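You operate a simulated robot arm through the tools that you are given. There is no shell and no other tool.

The job below is to be done with a simulated robot arm. You get a single attempt, and the scene is never put back.

Task
Pull the green plug and plug the grey one in.
Fine: each socket switch is off while its plug moves; the green one stays off, the grey one ends on with its lamp lit.

Only the result counts: the job must be done as asked and must still hold three seconds after the hand-in. Knocking over, shifting, dropping, spilling or breaking anything else fails it.

Robot
A 6-joint arm with a two-finger gripper, fixed in place. Base frame: the origin is on the floor under the middle of its stand, x ahead of it, y to its left, z up; the work surface is at about z = 700. Units: mm, degrees, N and s.
With the tool pointing down near the work surface it reaches from about 380 to 680 mm from the base axis. Its first joint turns from -66.0 to 66.0 degrees. Payload 2.45 kg.
Tool frame: the origin (TCP) lies between the finger pads and is the grasp point; the fingertips stand 30 mm ahead of it; z points along the fingers, y is the line along which they close. The gripper opens to 106 mm; its body begins 79 mm behind the TCP.
Orientation is told as [roll, pitch, yaw] about the base's x, y, z axes, in that order, counted from this pose: with the fingers straight down and closing along the base's y, the tool's x points along the base's -x, its y along +y and its z along -z.

Tools
- The arm moves only by the tool play_rows. Its argument "rows" is a list of rows, each an object (a shift or turn left out is 0, a gripper value left out holds the last) with "xyz": the shift along the tool's x, y, z in units of 30 mm (1.0 is 30 mm), a list of three; "angular": the turn, a rotation vector about the tool's x, y, z in units of 6 degrees (1.0 is 6 degrees), a list of three. In form: [{"xyz": [tx, ty, tz], "angular": [wx, wy, wz]}, ...]. A call has 1 to 20 rows; each row shifts and turns the commanded pose from where the row before left it, along the tool's axes as they then stand. "hand" is the gripper command, from -1 (shut) to 1 (fully open), values between in proportion, set as the call begins (left out, the last holds). A call with a number of a shift or a turn outside -1 to 1 is refused whole. Each row takes 0.2 s and may step no farther than 50 mm and 8.6 degrees from the row before; otherwise, or with a gripper value out of range, the whole call is refused. A pose out of reach is approached as far as the arm can. The call stops where the force on the tool passes 50 N (or 10 N more than at its start, if that is more) or the arm is blocked; 0.2 s more then pass. The fingers move at their own pace (about 153 mm/s each) and stop on an object; they squeeze with about 38 N. The grip force told is the motor's: it shows also when the fingers shut on nothing. Time passes only in rows, and 0.2 s behind the last, so rows that do not move let the fingers close. It gives the time, the measured TCP pose, the force on the tool (base axes), the opening and the grip force at its end, in the units of the frame above (readings bear some noise), with the torque about the TCP (base axes, N m) and any sound that the robot's microphone picked up.
- Cameras (640 x 400 px; columns grow to the right, rows downward): "scene" is fixed at [80.6, 439.3, 1415.1]; the picture's right is [-0.45, -0.89, 0.00], its down [-0.42, 0.21, -0.88] and it looks along [0.79, -0.40, -0.47] (base axes); focal length 311 px, centre (320, 200). "wrist" rides on the gripper at [76, -2, -106] in the tool frame; the picture's right is [0.02, 1.00, 0.00], its down [-0.78, 0.02, -0.62] and it looks along [-0.62, 0.01, 0.78] (tool axes); focal length 247 px, centre (320, 200). There is no depth. A picture from a camera that has moved, and an enlarged one, comes with that camera's place and axes in the base frame and with its lens.
- camera(camera): a new picture of that camera. It takes no simulated time.
- enlarge(camera, box): a new picture of the part [left, top, right, bottom] of that camera's present view, enlarged. It takes no simulated time.
- close_job(): hands the job in; it is judged then, once.

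Nothing tells you positions but the pictures and the camera data. Unless the task says otherwise, let go and move clear before handing in.

The tools are called after "Request:" by a JSON object that holds its "op" and its "data". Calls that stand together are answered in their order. play_rows: Moves the arm, as the interface text tells. Its arguments: {"type":"object","properties":{"rows":{"type":"array"},"hand":{"type":"number"}},"required":["rows"]} The other tools are called the same way: camera (camera) takes a picture; enlarge (camera, box) takes an enlarged picture of a part of a camera's view; close_job () hands the job in.

At the start:

```text
t: 0.0
tcp_pos: [354.2, 29.0, 1063.1]
ee_rot: [-0.1, -0.2, 0.1]
contact_force: [0.4, -0.2, 0.0]
torque: [-0.02, -0.03, -0.01]
grip_width: 106.1
gripper_force: 0.1
```

scene: 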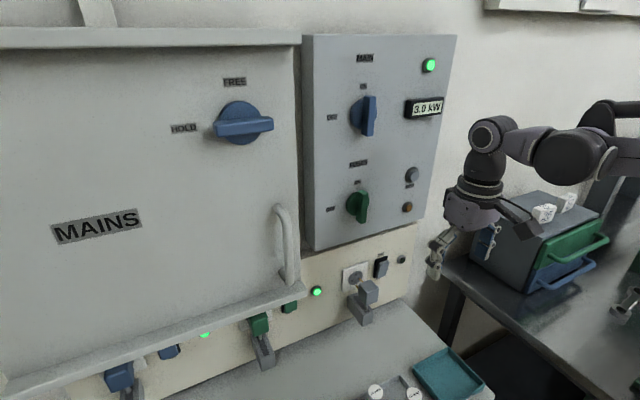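
wrist: 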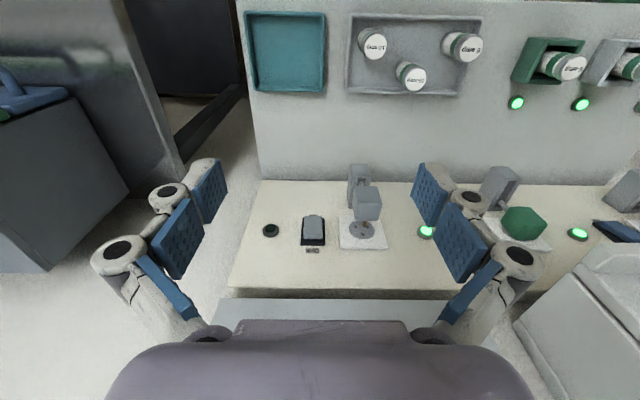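

I see a wall panel with a door marked MAINS, a control panel, and below them a strip of sockets with blue, green and grey plugs. I'll look closer before moving anything.

Request:
{"op": "enlarge", "data": {"camera": "scene", "box": [220, 220, 440, 400]}}

Request:
{"op": "enlarge", "data": {"camera": "scene", "box": [60, 280, 300, 400]}}

Request:
{"op": "enlarge", "data": {"camera": "wrist", "box": [220, 140, 460, 310]}}

Request:
{"op": "enlarge", "data": {"camera": "wrist", "box": [400, 140, 640, 310]}}

Request:
{"op": "enlarge", "data": {"camera": "scene", "box": [300, 30, 460, 240]}}

```text
2.22 times, centred on (330, 310) of scene
camera zoom: at [80.6, 439.3, 1415.1], right [-0.45, -0.89, 0.0], down [-0.42, 0.21, -0.88], along [0.79, -0.4, -0.47], focal length 690 px, centre (298, -44)
```

zoom: 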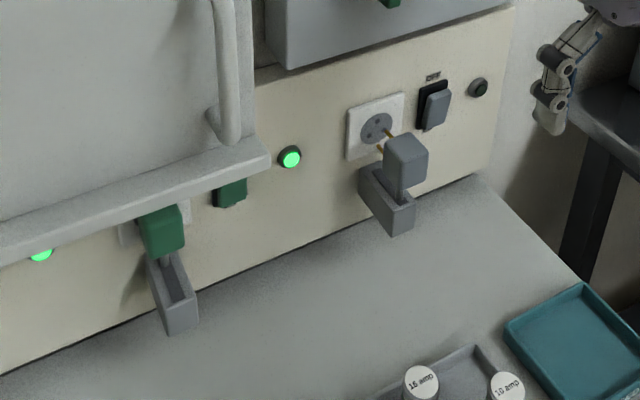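

```text
2.67 times, centred on (180, 340) of scene
camera zoom: at [80.6, 439.3, 1415.1], right [-0.45, -0.89, 0.0], down [-0.42, 0.21, -0.88], along [0.79, -0.4, -0.47], focal length 829 px, centre (693, -173)
```

zoom: 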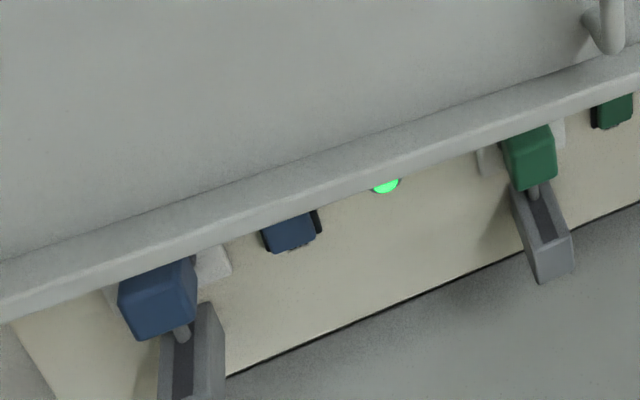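

```text
2.35 times, centred on (340, 225) of wrist
camera zoom: at [278.9, 28.2, 1170.3], right [-0.02, 1.0, 0.0], down [0.78, 0.02, 0.62], along [0.62, 0.01, -0.78], focal length 581 px, centre (273, 141)
```

zoom: 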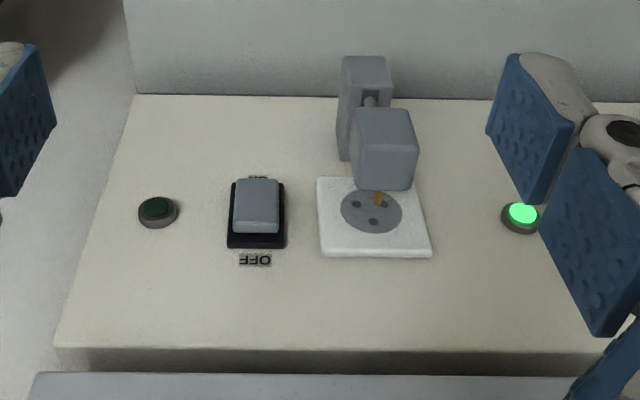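

```text
2.35 times, centred on (520, 225) of wrist
camera zoom: at [278.9, 28.2, 1170.3], right [-0.02, 1.0, 0.0], down [0.78, 0.02, 0.62], along [0.62, 0.01, -0.78], focal length 581 px, centre (-151, 141)
```

zoom: 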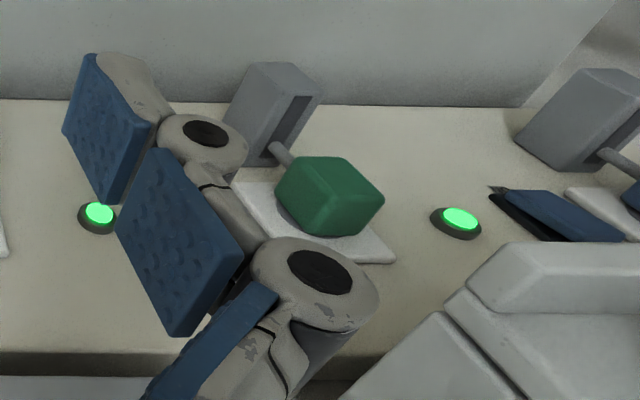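

```text
1.90 times, centred on (380, 135) of scene
camera zoom: at [80.6, 439.3, 1415.1], right [-0.45, -0.89, 0.0], down [-0.42, 0.21, -0.88], along [0.79, -0.4, -0.47], focal length 592 px, centre (206, 324)
```

zoom: 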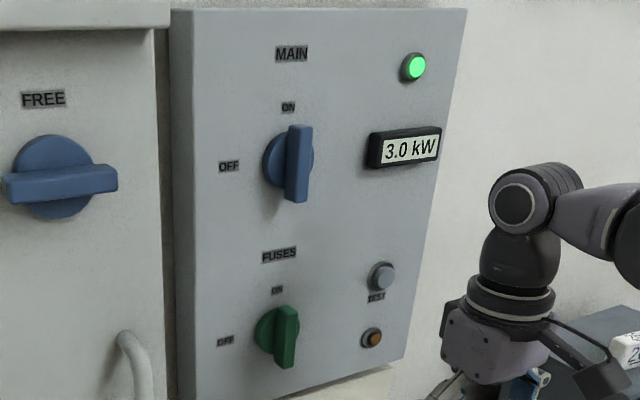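

The strip of sockets faces the robot at about x = 560, with the order along −y being socket, switch, lamp. The green lamp is lit and the grey lamp is dark. I'll tilt the tool forward at a safe distance to see the green socket, the door's overhang and the switches better.

Request:
{"op": "play_rows", "data": {"rows": [{"xyz": [0, 1, 0.5]}, {"xyz": [0, 1, 0.5]}, {"xyz": [0, 1, 0.5]}, {"angular": [0, -1, 0]}, {"angular": [0, -1, 0]}, {"angular": [0, -1, 0]}, {"angular": [0, -1, 0]}, {"angular": [0, -1, 0]}], "hand": -1}}

Request:
{"op": "camera", "data": {"camera": "wrist"}}

Request:
{"op": "camera", "data": {"camera": "scene"}}

```text
t: 1.8
tcp_pos: [353.7, 118.2, 1019.3]
ee_rot: [-0.2, -30.2, 0.0]
contact_force: [-0.3, 0.2, 0.6]
torque: [0.01, 0.01, -0.02]
grip_width: 0.0
gripper_force: 28.3
```

```text
taken
camera wrist: at [235.9, 118.5, 1072.7], right [-0.02, 1.0, -0.01], down [0.36, 0.02, 0.93], along [0.93, 0.01, -0.36], focal length 247 px, centre (320, 200)
```

wrist: 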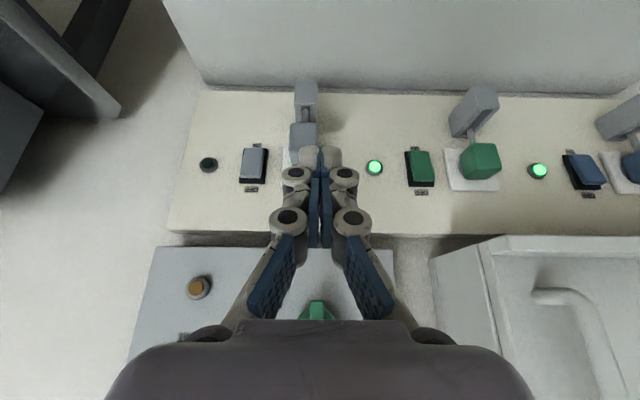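

```text
taken
```

scene: 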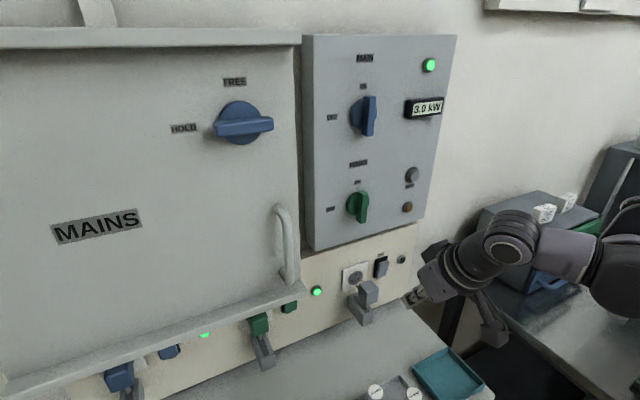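

Request:
{"op": "enlarge", "data": {"camera": "wrist", "box": [360, 70, 640, 250]}}

Request:
{"op": "enlarge", "data": {"camera": "wrist", "box": [170, 70, 350, 250]}}

Request:
{"op": "enlarge", "data": {"camera": "wrist", "box": [380, 120, 520, 210]}}

Request:
{"op": "enlarge", "data": {"camera": "scene", "box": [320, 230, 430, 330]}}

Request:
{"op": "enlarge", "data": {"camera": "scene", "box": [230, 270, 340, 380]}}

```text
2.22 times, centred on (500, 160) of wrist
camera zoom: at [235.9, 118.5, 1072.7], right [-0.02, 1.0, -0.01], down [0.36, 0.02, 0.93], along [0.93, 0.01, -0.36], focal length 549 px, centre (-80, 289)
```

zoom: 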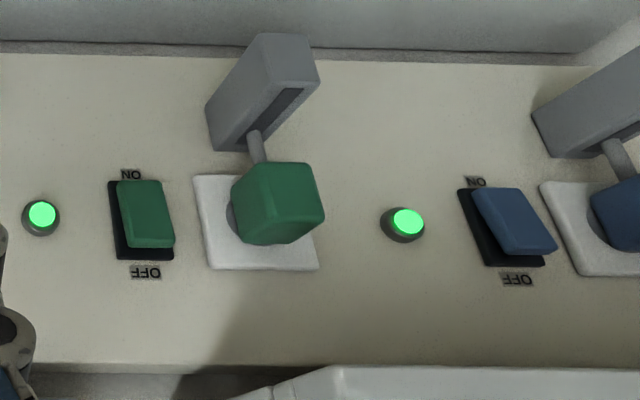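

```text
2.22 times, centred on (260, 160) of wrist
camera zoom: at [235.9, 118.5, 1072.7], right [-0.02, 1.0, -0.01], down [0.36, 0.02, 0.93], along [0.93, 0.01, -0.36], focal length 549 px, centre (453, 289)
```

zoom: 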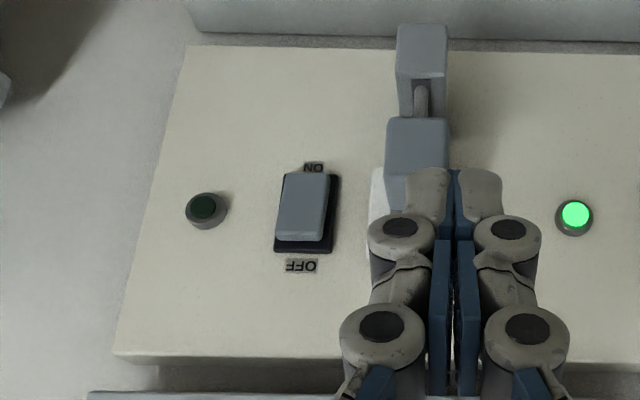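

```text
4.44 times, centred on (450, 165) of wrist
camera zoom: at [235.9, 118.5, 1072.7], right [-0.02, 1.0, -0.01], down [0.36, 0.02, 0.93], along [0.93, 0.01, -0.36], focal length 1098 px, centre (-258, 356)
```

zoom: 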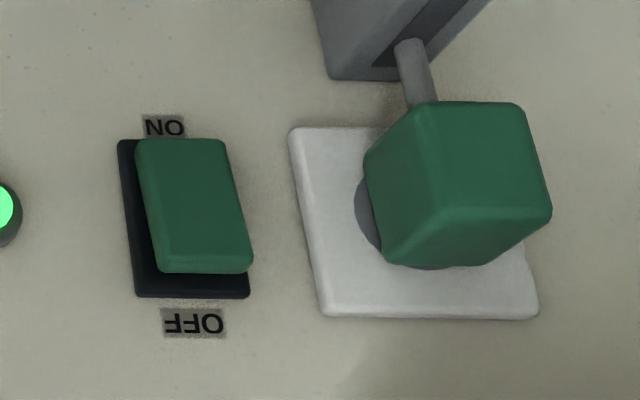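

```text
4.00 times, centred on (375, 280) of scene
camera zoom: at [80.6, 439.3, 1415.1], right [-0.45, -0.89, 0.0], down [-0.42, 0.21, -0.88], along [0.79, -0.4, -0.47], focal length 1243 px, centre (100, -120)
```

zoom: 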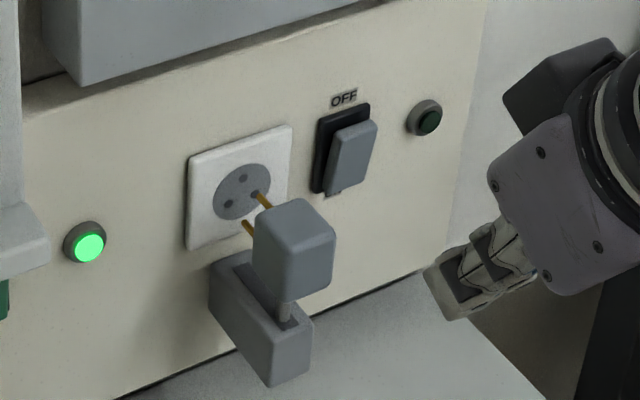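

```text
3.64 times, centred on (285, 325) of scene
camera zoom: at [80.6, 439.3, 1415.1], right [-0.45, -0.89, 0.0], down [-0.42, 0.21, -0.88], along [0.79, -0.4, -0.47], focal length 1130 px, centre (447, -254)
```

zoom: 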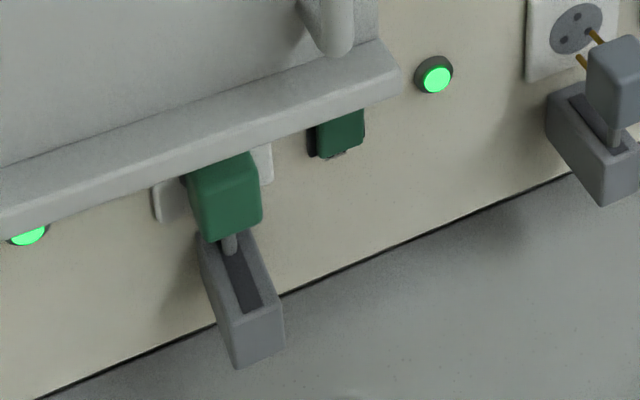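

Request:
{"op": "enlarge", "data": {"camera": "wrist", "box": [230, 130, 280, 200]}}

Request:
{"op": "enlarge", "data": {"camera": "wrist", "box": [395, 135, 445, 205]}}

Request:
{"op": "enlarge", "data": {"camera": "scene", "box": [365, 245, 415, 290]}}

Request:
{"op": "enlarge", "data": {"camera": "scene", "box": [270, 285, 320, 325]}}

```text
5.71 times, centred on (255, 165) of wrist
camera zoom: at [235.9, 118.5, 1072.7], right [-0.02, 1.0, -0.01], down [0.36, 0.02, 0.93], along [0.93, 0.01, -0.36], focal length 1411 px, centre (691, 400)
```

zoom: 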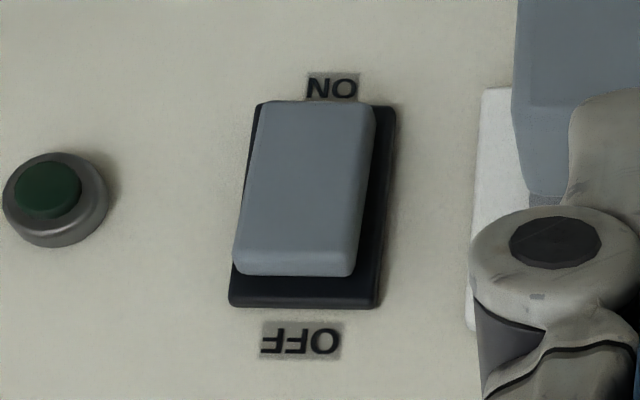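

```text
5.71 times, centred on (420, 170) of wrist
camera zoom: at [235.9, 118.5, 1072.7], right [-0.02, 1.0, -0.01], down [0.36, 0.02, 0.93], along [0.93, 0.01, -0.36], focal length 1411 px, centre (-251, 371)
```

zoom: 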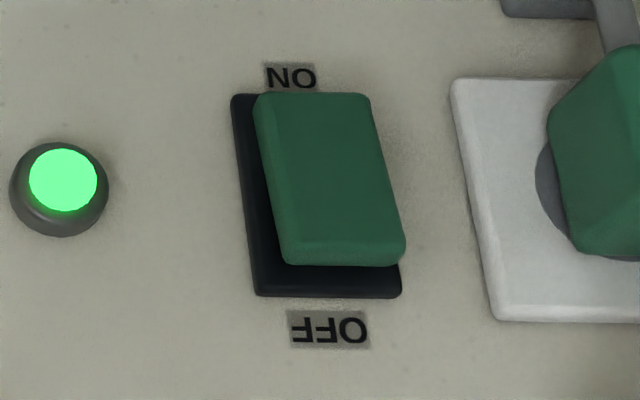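

```text
8.89 times, centred on (390, 268) of scene
camera zoom: at [80.6, 439.3, 1415.1], right [-0.45, -0.89, 0.0], down [-0.42, 0.21, -0.88], along [0.79, -0.4, -0.47], focal length 2762 px, centre (-302, -400)
```

zoom: 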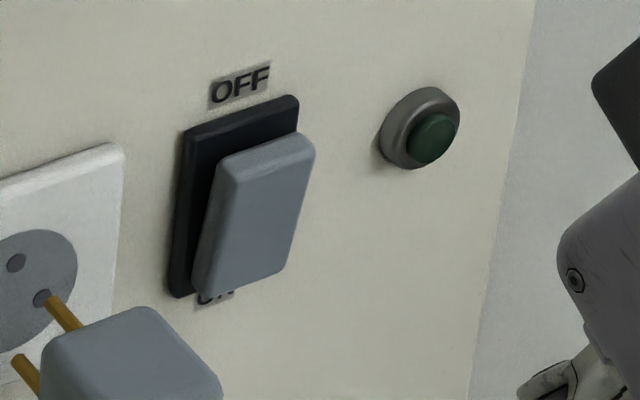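

```text
10.00 times, centred on (295, 305) of scene
camera zoom: at [80.6, 439.3, 1415.1], right [-0.45, -0.89, 0.0], down [-0.42, 0.21, -0.88], along [0.79, -0.4, -0.47], focal length 3107 px, centre (570, -850)
```

zoom: 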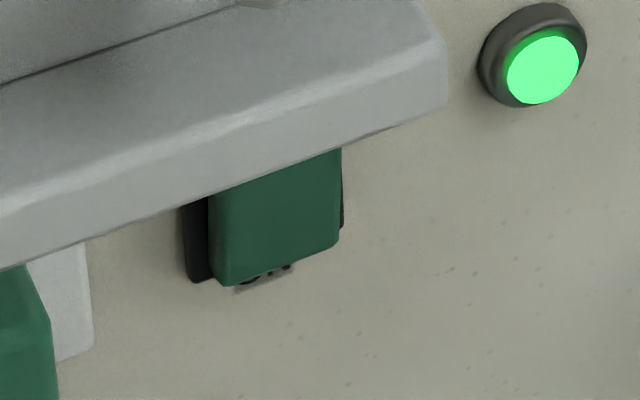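

The rockers carry OFF above and ON below. The grey one's lamp may be dark only because its plug is out, so I have to read the tilt itself. I'll move to a lower, level viewpoint between the grey plug and the green switch, well clear of everything.

Request:
{"op": "play_rows", "data": {"rows": [{"xyz": [0.03, 0.48, 0.984]}, {"xyz": [0.03, 0.48, 0.984]}, {"xyz": [0.03, 0.48, 0.984]}, {"xyz": [0.03, 0.48, 0.984]}, {"xyz": [0.03, 0.48, 0.984]}, {"angular": [0, -0.833, 0]}, {"angular": [0, -0.833, 0]}, {"angular": [0, -0.833, 0]}, {"angular": [0, -0.833, 0]}], "hand": -1}}

Request:
{"op": "camera", "data": {"camera": "wrist"}}

Request:
{"op": "camera", "data": {"camera": "scene"}}

```text
t: 3.8
tcp_pos: [423.9, 190.7, 888.9]
ee_rot: [0.0, -50.2, 0.1]
contact_force: [-0.1, -0.8, 0.5]
torque: [0.03, 0.03, 0.01]
grip_width: 0.0
gripper_force: 28.5
```

```text
taken
camera wrist: at [294.8, 189.6, 898.2], right [-0.01, 1.0, -0.02], down [0.02, 0.02, 1.0], along [1.0, 0.01, -0.02], focal length 247 px, centre (320, 200)
```

wrist: 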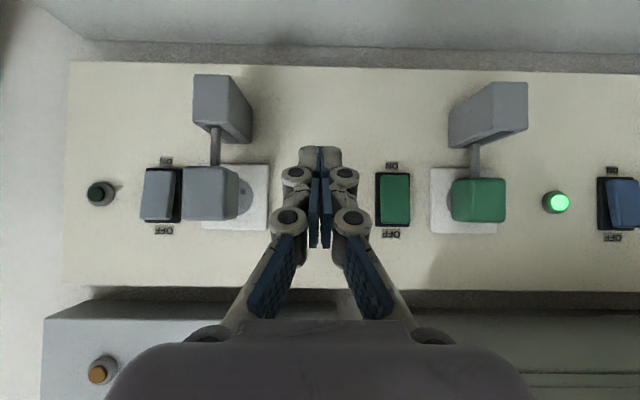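

```text
taken
```

scene: 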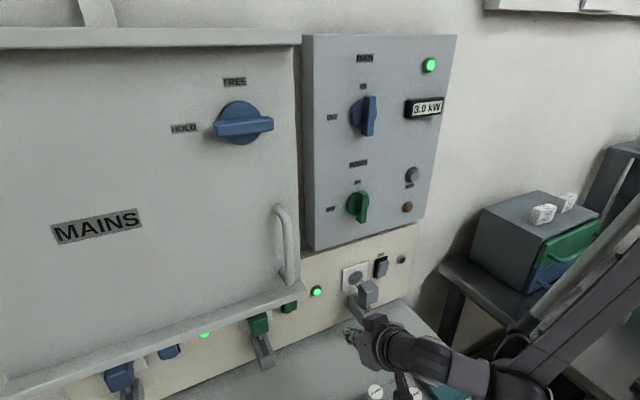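

Request:
{"op": "enlarge", "data": {"camera": "wrist", "box": [365, 150, 429, 246]}}

Request:
{"op": "enlarge", "data": {"camera": "wrist", "box": [130, 150, 194, 246]}}

Request:
{"op": "enlarge", "data": {"camera": "wrist", "box": [580, 150, 640, 246]}}

Request:
{"op": "enlarge", "data": {"camera": "wrist", "box": [420, 70, 540, 250]}}

Request:
{"op": "enlarge", "data": {"camera": "wrist", "box": [170, 60, 290, 240]}}

```text
4.17 times, centred on (397, 198) of wrist
camera zoom: at [294.8, 189.6, 898.2], right [-0.01, 1.0, -0.02], down [0.02, 0.02, 1.0], along [1.0, 0.01, -0.02], focal length 1029 px, centre (-1, 208)
```

zoom: 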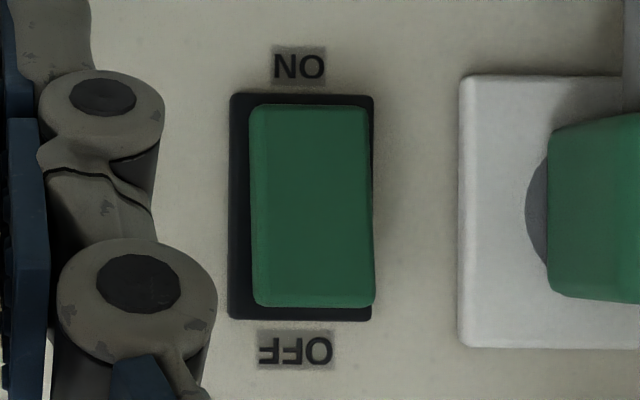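

```text
4.17 times, centred on (162, 198) of wrist
camera zoom: at [294.8, 189.6, 898.2], right [-0.01, 1.0, -0.02], down [0.02, 0.02, 1.0], along [1.0, 0.01, -0.02], focal length 1029 px, centre (978, 208)
```

zoom: 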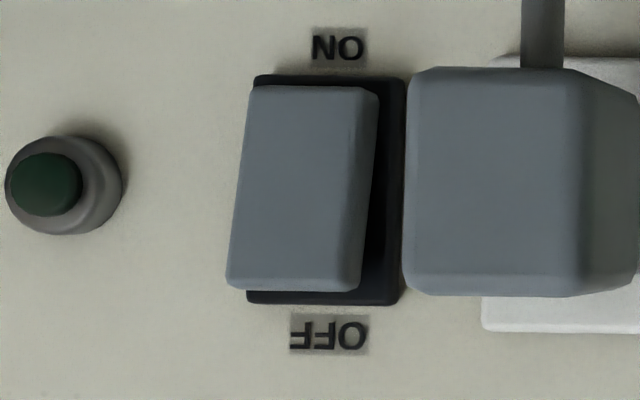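

```text
4.17 times, centred on (610, 198) of wrist
camera zoom: at [294.8, 189.6, 898.2], right [-0.01, 1.0, -0.02], down [0.02, 0.02, 1.0], along [1.0, 0.01, -0.02], focal length 1029 px, centre (-888, 208)
```

zoom: 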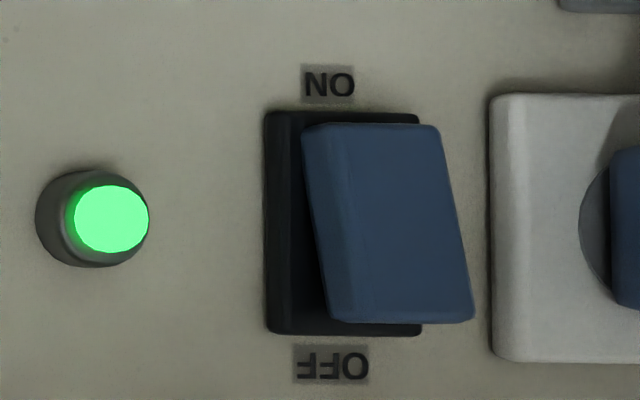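

```text
2.22 times, centred on (480, 160) of wrist
camera zoom: at [294.8, 189.6, 898.2], right [-0.01, 1.0, -0.02], down [0.02, 0.02, 1.0], along [1.0, 0.01, -0.02], focal length 549 px, centre (-36, 289)
```

zoom: 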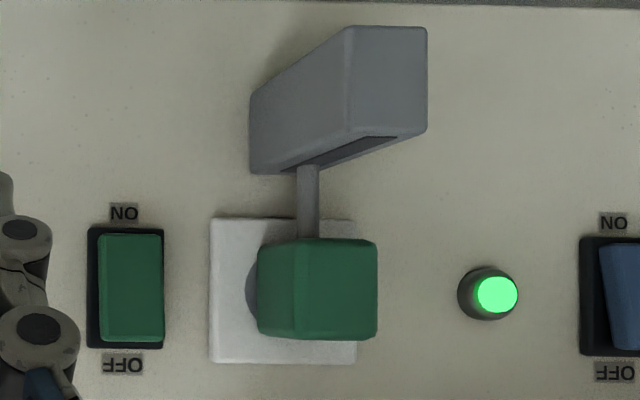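

```text
2.22 times, centred on (230, 150) of wrist
camera zoom: at [294.8, 189.6, 898.2], right [-0.01, 1.0, -0.02], down [0.02, 0.02, 1.0], along [1.0, 0.01, -0.02], focal length 549 px, centre (520, 311)
```

zoom: 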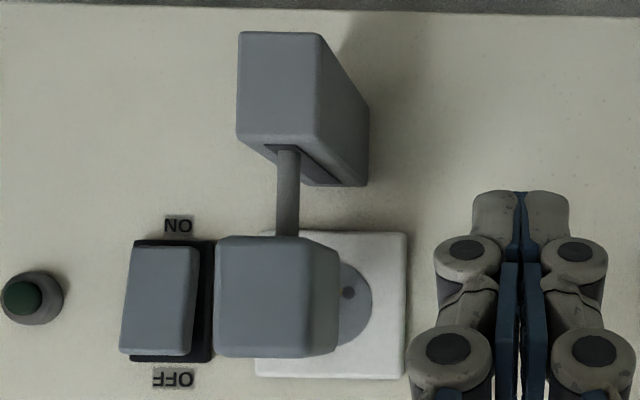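

All three rockers tilt the same way, with the OFF (upper) end standing out, and two of them have lit lamps. So the grey switch is actually ON with its plug out, and it must be turned off before its plug moves. I put the green switch at about (y 270, z 891), the green plug at y 346, the grey plug at y 101 and the grey switch at y 25. The door ledge sits above z 1020 for y > 280. Next I level the tool.

Request:
{"op": "play_rows", "data": {"rows": [{"angular": [0, -1, 0]}, {"angular": [0, -1, 0]}, {"angular": [0, -1, 0]}, {"angular": [0, -1, 0]}, {"angular": [0, -1, 0]}, {}], "hand": -1}}

Request:
{"op": "camera", "data": {"camera": "scene"}}

Request:
{"op": "camera", "data": {"camera": "wrist"}}

```text
t: 5.2
tcp_pos: [464.8, 226.4, 984.2]
ee_rot: [-0.1, -80.1, 0.1]
contact_force: [0.3, 0.3, -0.2]
torque: [0.03, 0.0, 0.0]
grip_width: 0.1
gripper_force: 28.7
out of reach, approached as far as the arm can: row 1, 2, 3, 4, 5
```

```text
taken
```

scene: 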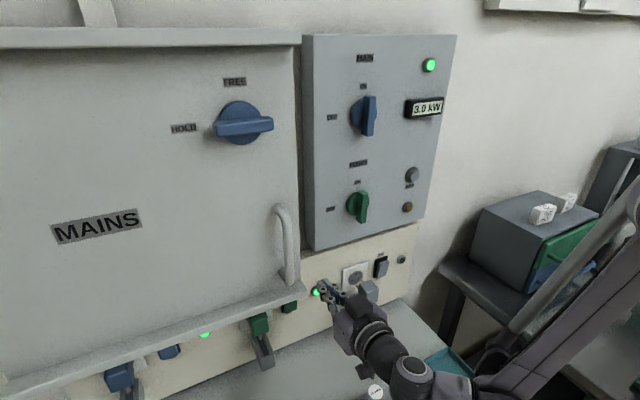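

```text
taken
camera wrist: at [348.7, 226.4, 927.5], right [0.0, 1.0, -0.02], down [-0.48, 0.02, 0.88], along [0.88, 0.01, 0.48], focal length 247 px, centre (320, 200)
```

wrist: 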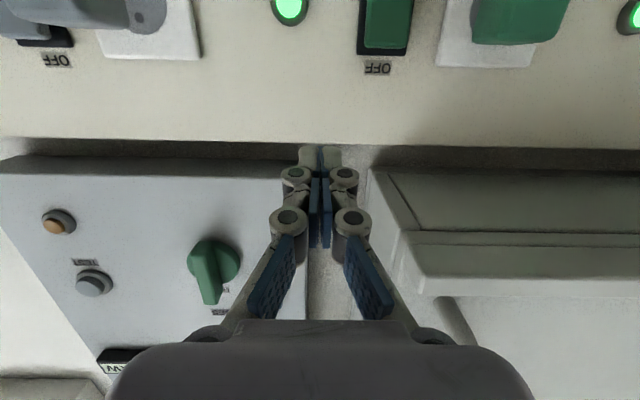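

That pose was out of reach, because the arm can't fold that close while level. I'll tilt back to learn where the commanded pose stands before going further.

Request:
{"op": "play_rows", "data": {"rows": [{"angular": [0, 1, 0]}, {"angular": [0, 1, 0]}, {"angular": [0, 1, 0]}]}}

```text
t: 6.0
tcp_pos: [466.1, 227.4, 983.5]
ee_rot: [-0.1, -62.0, 0.1]
contact_force: [0.5, 0.3, -0.6]
torque: [0.0, -0.03, -0.03]
grip_width: 0.0
gripper_force: 28.7
```

Request:
{"op": "play_rows", "data": {"rows": [{"xyz": [0.661, 0, 0.603]}, {"xyz": [0.661, 0, 0.603]}, {"xyz": [0.661, 0, 0.603]}]}}

```text
t: 6.8
tcp_pos: [485.5, 226.4, 905.3]
ee_rot: [-0.1, -62.0, 0.2]
contact_force: [-0.1, -0.3, 0.0]
torque: [0.01, -0.01, -0.04]
grip_width: 0.0
gripper_force: 28.9
```

Request:
{"op": "play_rows", "data": {"rows": [{"angular": [0, -1, 0]}, {"angular": [0, -1, 0]}]}}

Request:
{"op": "camera", "data": {"camera": "wrist"}}

Request:
{"op": "camera", "data": {"camera": "scene"}}

```text
t: 7.4
tcp_pos: [503.3, 240.5, 930.9]
ee_rot: [-0.1, -74.1, 0.1]
contact_force: [-0.1, 0.1, 0.4]
torque: [0.0, -0.02, 0.01]
grip_width: 0.0
gripper_force: 29.0
out of reach, approached as far as the arm can: row 1, 2
```

```text
taken
camera wrist: at [380.2, 239.7, 886.7], right [-0.01, 1.0, -0.02], down [-0.38, 0.02, 0.92], along [0.92, 0.01, 0.38], focal length 247 px, centre (320, 200)
```

wrist: 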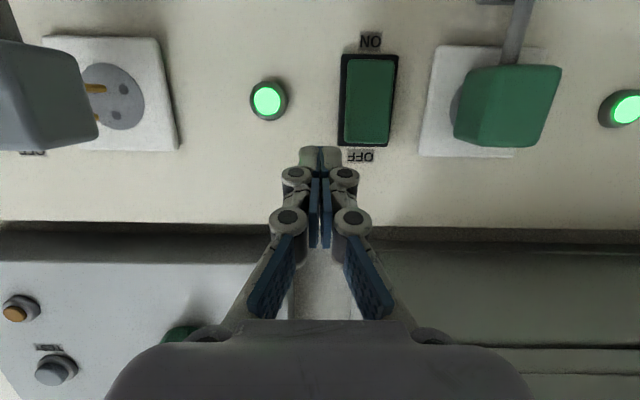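

```text
taken
```

scene: 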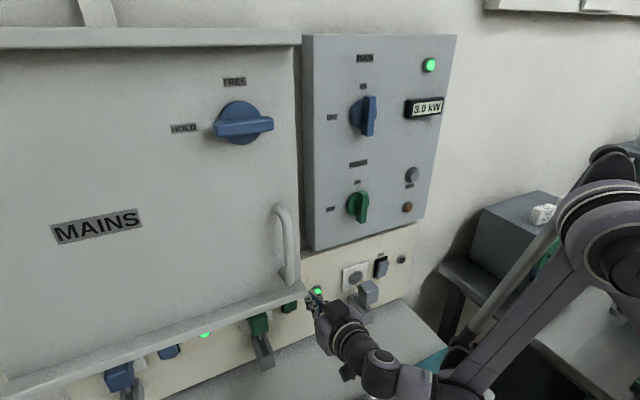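

Request:
{"op": "play_rows", "data": {"rows": [{"angular": [0, 1, 0]}, {"xyz": [0.39, 0.49, 0.014]}, {"xyz": [0.39, 0.49, 0.014]}, {}]}}

Request:
{"op": "camera", "data": {"camera": "wrist"}}

Request:
{"op": "enlarge", "data": {"camera": "scene", "box": [260, 270, 340, 330]}}

```text
t: 8.4
tcp_pos: [494.4, 268.3, 909.9]
ee_rot: [-0.1, -68.2, 0.0]
contact_force: [0.1, -0.1, 1.1]
torque: [-0.01, 0.0, 0.04]
grip_width: 0.1
gripper_force: 28.6
```

```text
taken
camera wrist: at [368.6, 268.7, 877.4], right [-0.01, 1.0, -0.02], down [-0.28, 0.02, 0.96], along [0.96, 0.01, 0.28], focal length 247 px, centre (320, 200)
```

wrist: 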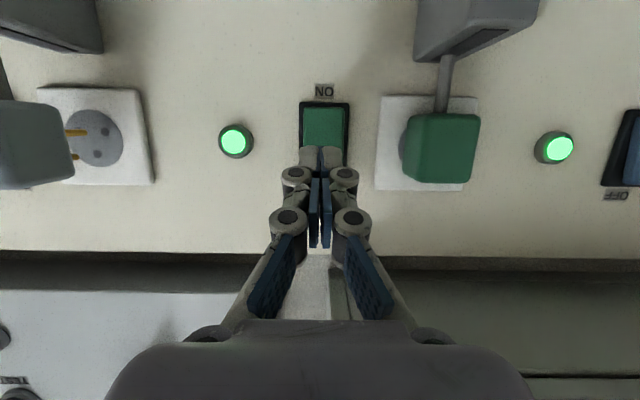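

```text
6.67 times, centred on (300, 300) of scene
camera zoom: at [80.6, 439.3, 1415.1], right [-0.45, -0.89, 0.0], down [-0.42, 0.21, -0.88], along [0.79, -0.4, -0.47], focal length 2072 px, centre (453, -467)
```

zoom: 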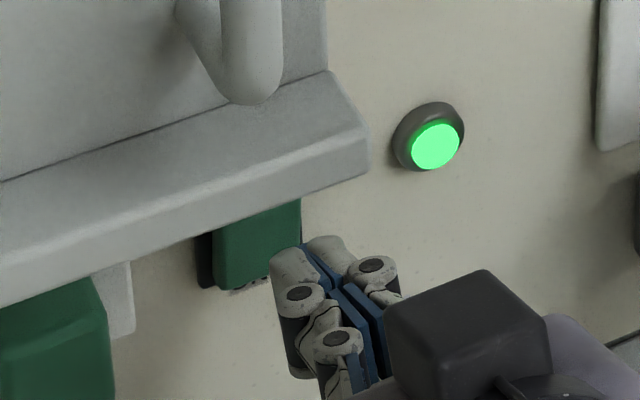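

The fingertips are lined up in front of the upper (OFF) end of the green rocker. I'll now press forward in small steps, watching force and lamp.

Request:
{"op": "play_rows", "data": {"rows": [{"xyz": [-0.0625, 0.07, 0.1545]}, {"xyz": [-0.0625, 0, 0.1545]}, {"xyz": [-0.0625, 0, 0.1545]}]}}

Request:
{"op": "camera", "data": {"camera": "wrist"}}

```text
t: 9.2
tcp_pos: [508.2, 272.0, 908.0]
ee_rot: [0.0, -68.1, 0.1]
contact_force: [0.1, -0.6, -0.9]
torque: [-0.01, 0.0, 0.02]
grip_width: 0.2
gripper_force: 28.5
```

```text
taken
camera wrist: at [383.3, 271.2, 877.4], right [-0.01, 1.0, -0.02], down [-0.28, 0.02, 0.96], along [0.96, 0.01, 0.28], focal length 247 px, centre (320, 200)
```

wrist: 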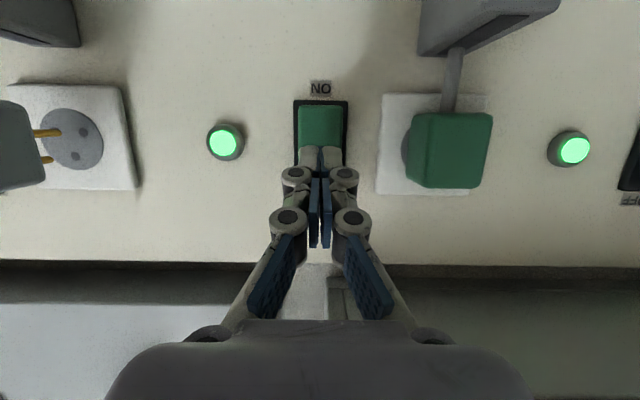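

Request:
{"op": "play_rows", "data": {"rows": [{"xyz": [-0.0375, 0, 0.0927]}, {"xyz": [-0.0375, 0, 0.0927]}]}}

Request:
{"op": "enlarge", "data": {"camera": "wrist", "box": [190, 70, 400, 200]}}

Request:
{"op": "enlarge", "data": {"camera": "scene", "box": [260, 270, 340, 330]}}

```text
t: 9.8
tcp_pos: [515.6, 271.3, 908.5]
ee_rot: [0.0, -68.1, 0.0]
contact_force: [0.5, -0.2, 0.1]
torque: [0.0, -0.03, 0.01]
grip_width: 0.0
gripper_force: 29.0
```

```text
3.05 times, centred on (295, 135) of wrist
camera zoom: at [389.0, 270.8, 877.6], right [-0.01, 1.0, -0.02], down [-0.28, 0.02, 0.96], along [0.96, 0.01, 0.28], focal length 753 px, centre (396, 398)
```

zoom: 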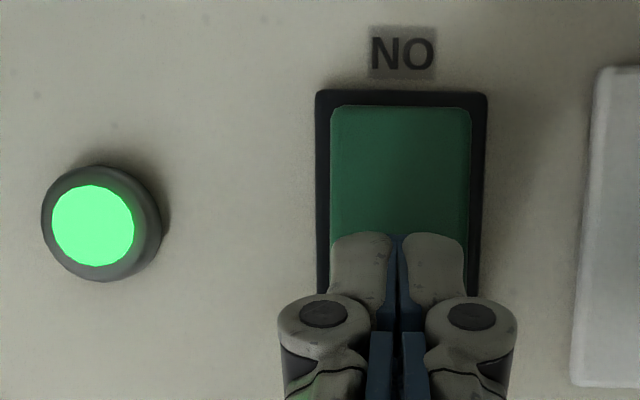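

```text
6.67 times, centred on (300, 300) of scene
camera zoom: at [80.6, 439.3, 1415.1], right [-0.45, -0.89, 0.0], down [-0.42, 0.21, -0.88], along [0.79, -0.4, -0.47], focal length 2072 px, centre (453, -467)
```

zoom: 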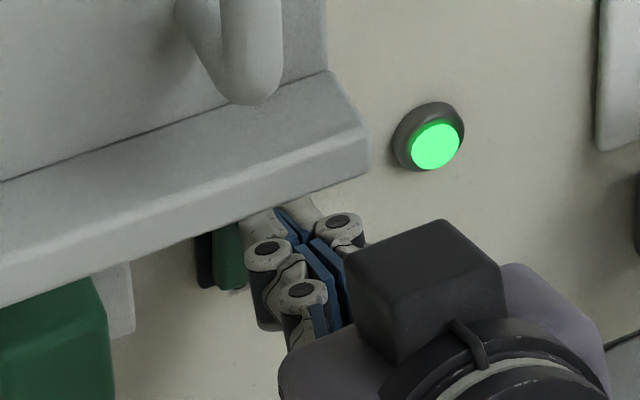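

Request:
{"op": "play_rows", "data": {"rows": [{"xyz": [-0.025, 0, 0.0618]}, {"xyz": [-0.025, 0, 0.0618]}]}}

```text
t: 10.4
tcp_pos: [519.8, 271.6, 909.0]
ee_rot: [-0.1, -68.1, 0.1]
contact_force: [-1.5, 0.8, 1.9]
torque: [0.0, -0.02, -0.01]
grip_width: 5.9
gripper_force: 28.3
```

Request:
{"op": "enlarge", "data": {"camera": "wrist", "box": [190, 70, 400, 200]}}

Request:
{"op": "camera", "data": {"camera": "wrist"}}

```text
3.05 times, centred on (295, 135) of wrist
camera zoom: at [393.4, 270.5, 877.9], right [-0.01, 1.0, -0.02], down [-0.28, 0.02, 0.96], along [0.96, 0.01, 0.28], focal length 753 px, centre (396, 398)
```

zoom: 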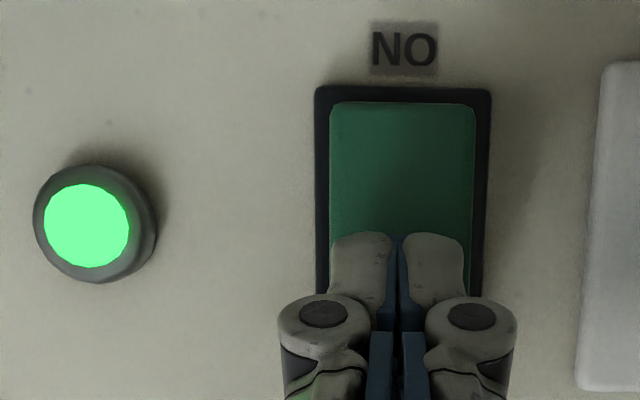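

```text
taken
camera wrist: at [393.4, 270.5, 877.9], right [-0.01, 1.0, -0.02], down [-0.28, 0.02, 0.96], along [0.96, 0.01, 0.28], focal length 247 px, centre (320, 200)
```

wrist: 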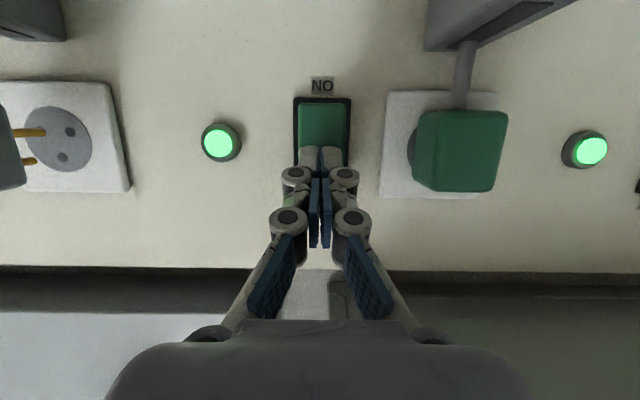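

Request:
{"op": "play_rows", "data": {"rows": [{"xyz": [-0.025, 0, 0.0618]}, {}]}}

Request:
{"op": "enlarge", "data": {"camera": "wrist", "box": [190, 70, 400, 200]}}

```text
t: 11.0
tcp_pos: [522.4, 271.4, 909.3]
ee_rot: [-0.1, -68.1, 0.0]
contact_force: [0.8, 0.0, -0.6]
torque: [-0.01, 0.0, -0.01]
grip_width: 0.0
gripper_force: 28.8
```

```text
3.05 times, centred on (295, 135) of wrist
camera zoom: at [395.8, 270.4, 877.6], right [-0.01, 1.0, -0.02], down [-0.28, 0.02, 0.96], along [0.96, 0.01, 0.28], focal length 753 px, centre (396, 398)
```

zoom: 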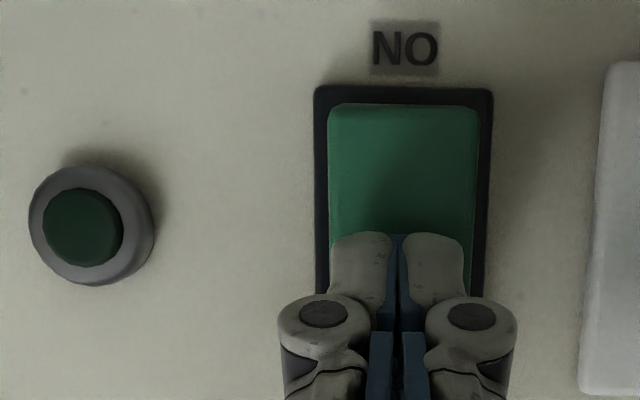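

The green lamp went out, so the green switch is off. I'll back off and confirm the rocker's new tilt.

Request:
{"op": "play_rows", "data": {"rows": [{"xyz": [0.156, 0, -0.386]}, {"xyz": [0.156, 0, -0.386]}, {"xyz": [0.156, 0, -0.386]}]}}

Request:
{"op": "camera", "data": {"camera": "wrist"}}

Request:
{"op": "camera", "data": {"camera": "scene"}}

Request:
{"op": "enlarge", "data": {"camera": "wrist", "box": [380, 30, 500, 200]}}

```text
t: 11.8
tcp_pos: [485.2, 272.6, 909.7]
ee_rot: [0.0, -68.1, 0.1]
contact_force: [0.2, -0.3, -0.8]
torque: [-0.02, 0.01, 0.0]
grip_width: 0.0
gripper_force: 28.2
```

```text
taken
camera wrist: at [358.1, 270.4, 877.8], right [-0.01, 1.0, -0.02], down [-0.28, 0.02, 0.96], along [0.96, 0.01, 0.28], focal length 247 px, centre (320, 200)
```

wrist: 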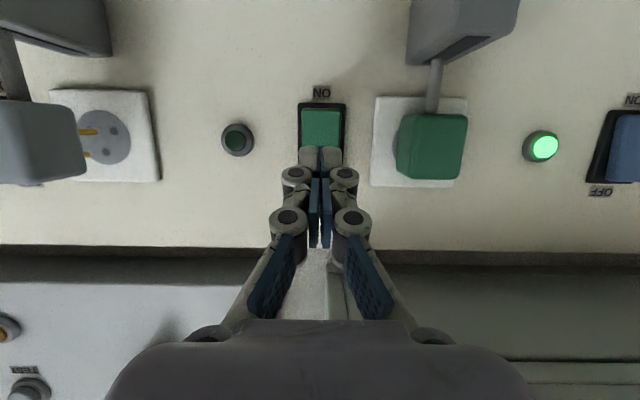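

```text
taken
```

scene: 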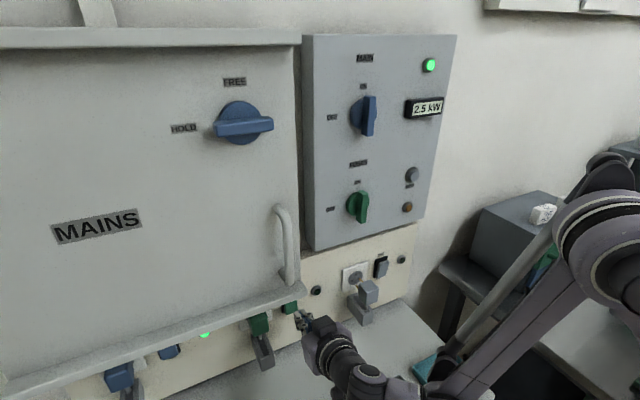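

```text
2.35 times, centred on (440, 115) of wrist
camera zoom: at [358.1, 270.4, 877.8], right [-0.01, 1.0, -0.02], down [-0.28, 0.02, 0.96], along [0.96, 0.01, 0.28], focal length 581 px, centre (38, 400)
```

zoom: 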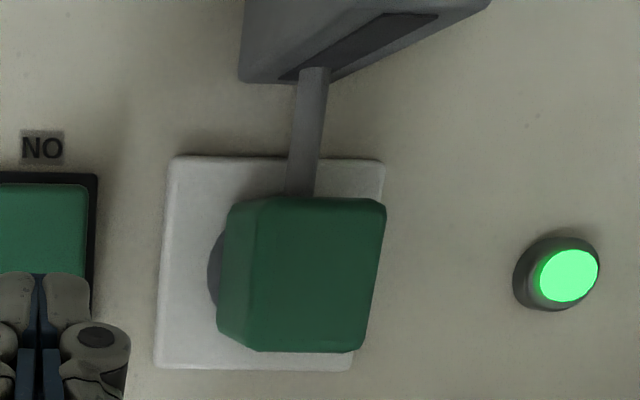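

The green switch is off and the meter fell to 2.5 kW. I place the green plug body at about y 330–363, z 869–909, x 518–550. I'll back off, line up under the ledge at y 346 with a half-open gripper, and check.

Request:
{"op": "play_rows", "data": {"rows": [{"xyz": [0.2, 0, -0.5]}, {"angular": [0, 1, 0]}, {"xyz": [0.3, 0.4, -0.1]}, {"xyz": [0.36, 0.7, 0.0]}, {"xyz": [0, 0.7, 0]}, {"xyz": [0, 0.66, 0]}, {}], "hand": 0.17}}

Request:
{"op": "camera", "data": {"camera": "wrist"}}

Request:
{"op": "camera", "data": {"camera": "scene"}}

```text
t: 13.4
tcp_pos: [456.0, 344.4, 892.0]
ee_rot: [-0.1, -62.0, 0.0]
contact_force: [0.3, -0.3, -0.3]
torque: [-0.01, 0.0, 0.02]
grip_width: 62.2
gripper_force: 0.0
```

```text
taken
camera wrist: at [326.5, 345.0, 874.8], right [-0.01, 1.0, -0.02], down [-0.18, 0.02, 0.98], along [0.98, 0.01, 0.18], focal length 247 px, centre (320, 200)
```

wrist: 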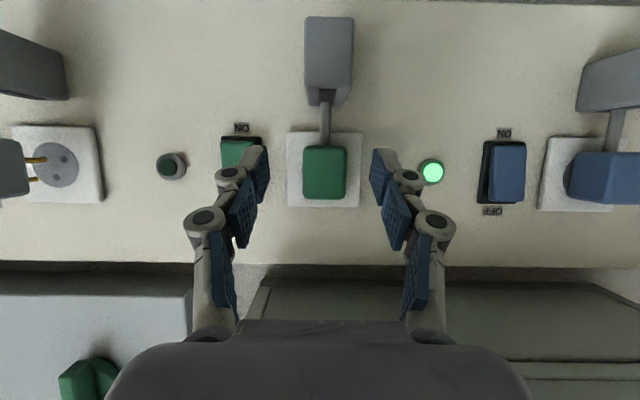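

```text
taken
```

scene: 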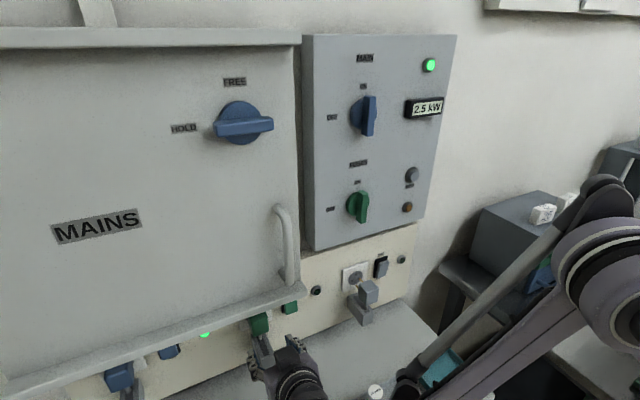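

Request:
{"op": "enlarge", "data": {"camera": "wrist", "box": [240, 90, 400, 220]}}

Request:
{"op": "enlarge", "data": {"camera": "scene", "box": [220, 290, 340, 400]}}

```text
3.08 times, centred on (320, 155) of wrist
camera zoom: at [326.5, 345.0, 874.8], right [-0.01, 1.0, -0.02], down [-0.18, 0.02, 0.98], along [0.98, 0.01, 0.18], focal length 760 px, centre (320, 338)
```

zoom: 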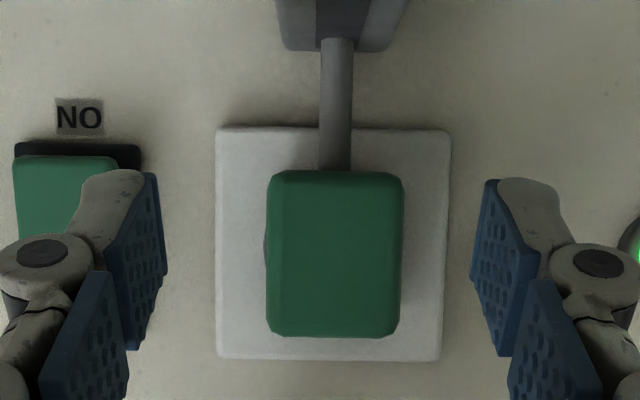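

```text
3.64 times, centred on (280, 345) of scene
camera zoom: at [80.6, 439.3, 1415.1], right [-0.45, -0.89, 0.0], down [-0.42, 0.21, -0.88], along [0.79, -0.4, -0.47], focal length 1130 px, centre (466, -327)
```

zoom: 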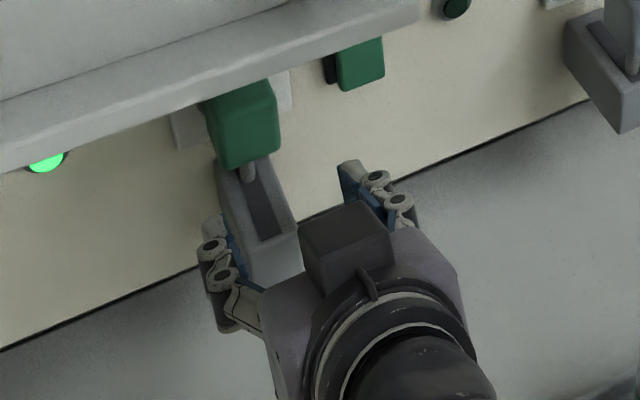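

The plug sits about 3.5 mm left of the finger centre line. I'll shift that much and advance so the pads straddle the plug without touching the socket plate.

Request:
{"op": "play_rows", "data": {"rows": [{"xyz": [-0.196, 0.06, 0.405]}, {"xyz": [-0.196, 0.06, 0.405]}, {"xyz": [-0.196, 0, 0.405]}, {"xyz": [-0.196, 0, 0.405]}]}}

Request:
{"op": "camera", "data": {"camera": "wrist"}}

Request:
{"op": "enlarge", "data": {"camera": "scene", "box": [220, 270, 340, 380]}}

```text
t: 14.4
tcp_pos: [510.3, 348.7, 891.6]
ee_rot: [0.0, -62.1, 0.0]
contact_force: [0.3, -0.9, 0.1]
torque: [0.0, 0.03, 0.0]
grip_width: 62.1
gripper_force: 0.1
```

```text
taken
camera wrist: at [381.4, 348.1, 873.3], right [-0.01, 1.0, -0.02], down [-0.18, 0.02, 0.98], along [0.98, 0.01, 0.18], focal length 247 px, centre (320, 200)
```

wrist: 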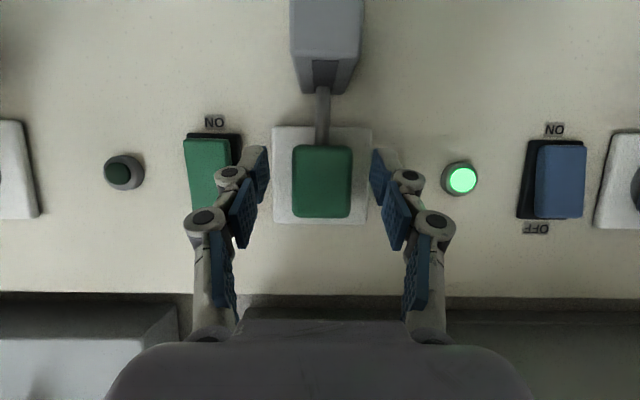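

```text
3.64 times, centred on (280, 325) of scene
camera zoom: at [80.6, 439.3, 1415.1], right [-0.45, -0.89, 0.0], down [-0.42, 0.21, -0.88], along [0.79, -0.4, -0.47], focal length 1130 px, centre (466, -254)
```

zoom: 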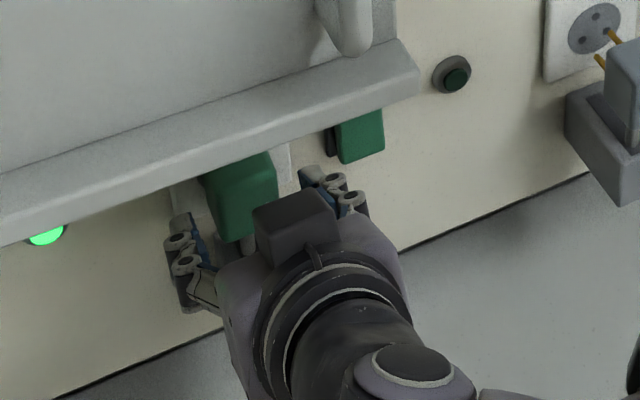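

Request:
{"op": "play_rows", "data": {"rows": [{"xyz": [-0.0625, 0, 0.118]}, {}], "hand": -0.2}}

Request:
{"op": "enlarge", "data": {"camera": "wrist", "box": [240, 90, 400, 220]}}

```text
t: 15.0
tcp_pos: [514.3, 348.6, 891.8]
ee_rot: [-0.1, -62.1, 0.1]
contact_force: [-0.4, 0.3, -0.4]
torque: [-0.03, 0.01, -0.03]
grip_width: 42.6
gripper_force: 0.1
```

```text
3.08 times, centred on (320, 155) of wrist
camera zoom: at [385.2, 348.1, 873.3], right [-0.01, 1.0, -0.02], down [-0.18, 0.02, 0.98], along [0.98, 0.01, 0.18], focal length 760 px, centre (320, 338)
```

zoom: 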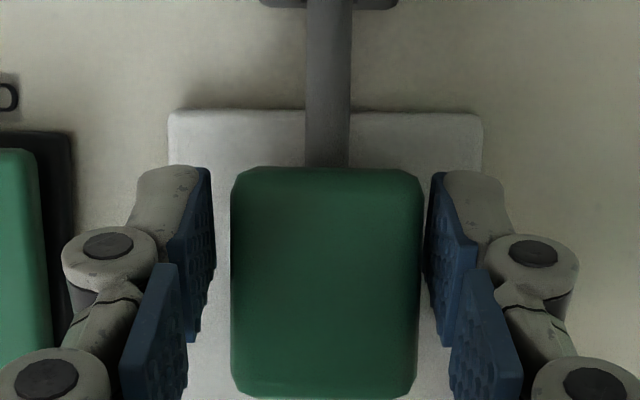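

Request:
{"op": "play_rows", "data": {"rows": [{"xyz": [0, 0.043, 0]}, {}, {}, {}], "hand": -1}}

Request:
{"op": "enlarge", "data": {"camera": "wrist", "box": [240, 90, 400, 220]}}

```text
t: 16.0
tcp_pos: [513.9, 350.0, 890.8]
ee_rot: [0.0, -62.2, 0.1]
contact_force: [-1.3, 0.2, 9.2]
torque: [0.07, -0.24, -0.09]
grip_width: 34.9
gripper_force: 45.1
```

```text
3.08 times, centred on (320, 155) of wrist
camera zoom: at [385.0, 349.3, 873.2], right [-0.01, 1.0, -0.02], down [-0.18, 0.02, 0.98], along [0.98, 0.01, 0.18], focal length 760 px, centre (320, 338)
```

zoom: 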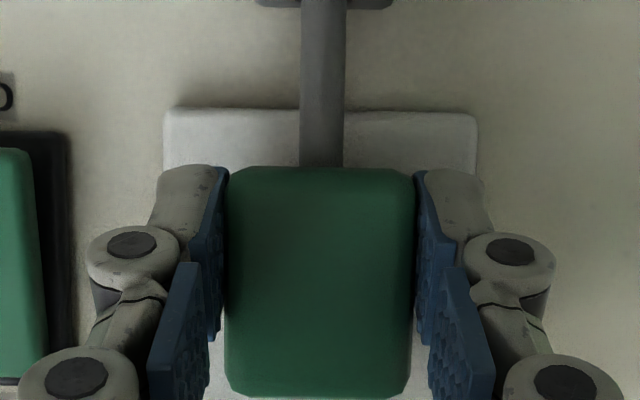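

The green plug is gripped (34.9 mm). Now I pull it straight out along −x in small steps.

Request:
{"op": "play_rows", "data": {"rows": [{"xyz": [0.078, 0, -0.147]}, {"xyz": [0.078, 0, -0.147]}, {"xyz": [0.078, 0, -0.147]}, {"xyz": [0.078, 0, -0.147]}]}}

Request:
{"op": "camera", "data": {"camera": "wrist"}}

```text
t: 17.0
tcp_pos: [493.2, 349.2, 890.7]
ee_rot: [-0.1, -62.0, 0.1]
contact_force: [1.5, -2.0, 8.7]
torque: [-0.14, -0.71, 0.2]
grip_width: 35.1
gripper_force: 45.0
```

```text
taken
camera wrist: at [364.5, 349.5, 873.3], right [-0.01, 1.0, -0.02], down [-0.18, 0.02, 0.98], along [0.98, 0.01, 0.18], focal length 247 px, centre (320, 200)
```

wrist: 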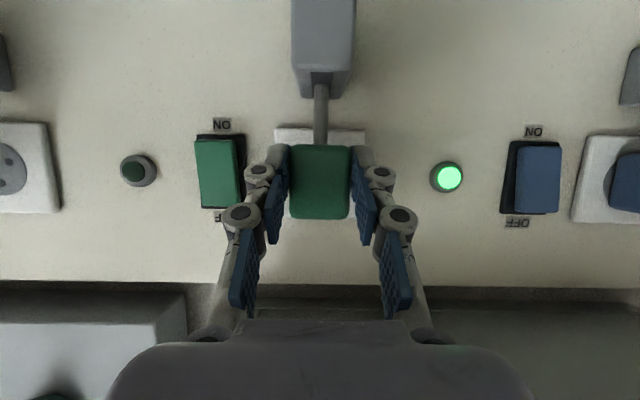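

Request:
{"op": "play_rows", "data": {"rows": [{"xyz": [0.078, 0, -0.147]}, {"xyz": [0.078, 0, -0.147]}, {"xyz": [0.078, 0, -0.147]}]}}

Request:
{"op": "camera", "data": {"camera": "wrist"}}

Request:
{"op": "enlarge", "data": {"camera": "scene", "box": [220, 270, 400, 400]}}

```text
t: 17.8
tcp_pos: [479.4, 350.5, 891.1]
ee_rot: [-0.1, -62.2, 0.2]
contact_force: [-1.1, -2.3, 13.4]
torque: [0.0, -0.12, -0.09]
grip_width: 35.2
gripper_force: 45.3
```

```text
taken
camera wrist: at [350.4, 349.4, 873.3], right [-0.01, 1.0, -0.02], down [-0.18, 0.02, 0.98], along [0.98, 0.01, 0.18], focal length 247 px, centre (320, 200)
```

wrist: 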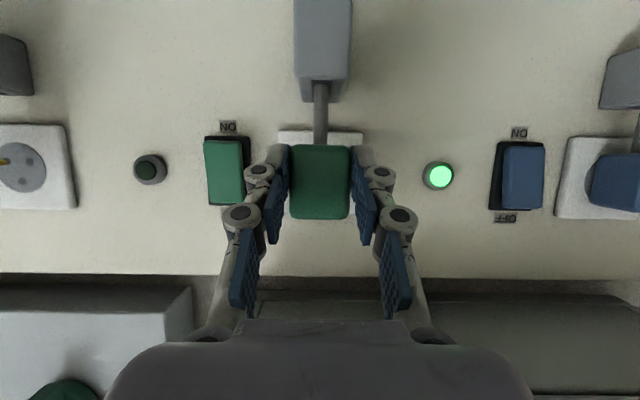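

```text
3.08 times, centred on (310, 335) of scene
camera zoom: at [80.3, 439.0, 1415.2], right [-0.45, -0.89, 0.0], down [-0.42, 0.21, -0.88], along [0.79, -0.4, -0.47], focal length 956 px, centre (351, -215)
```

zoom: 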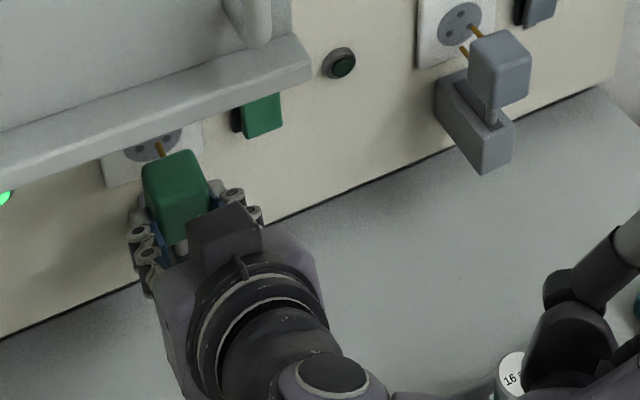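

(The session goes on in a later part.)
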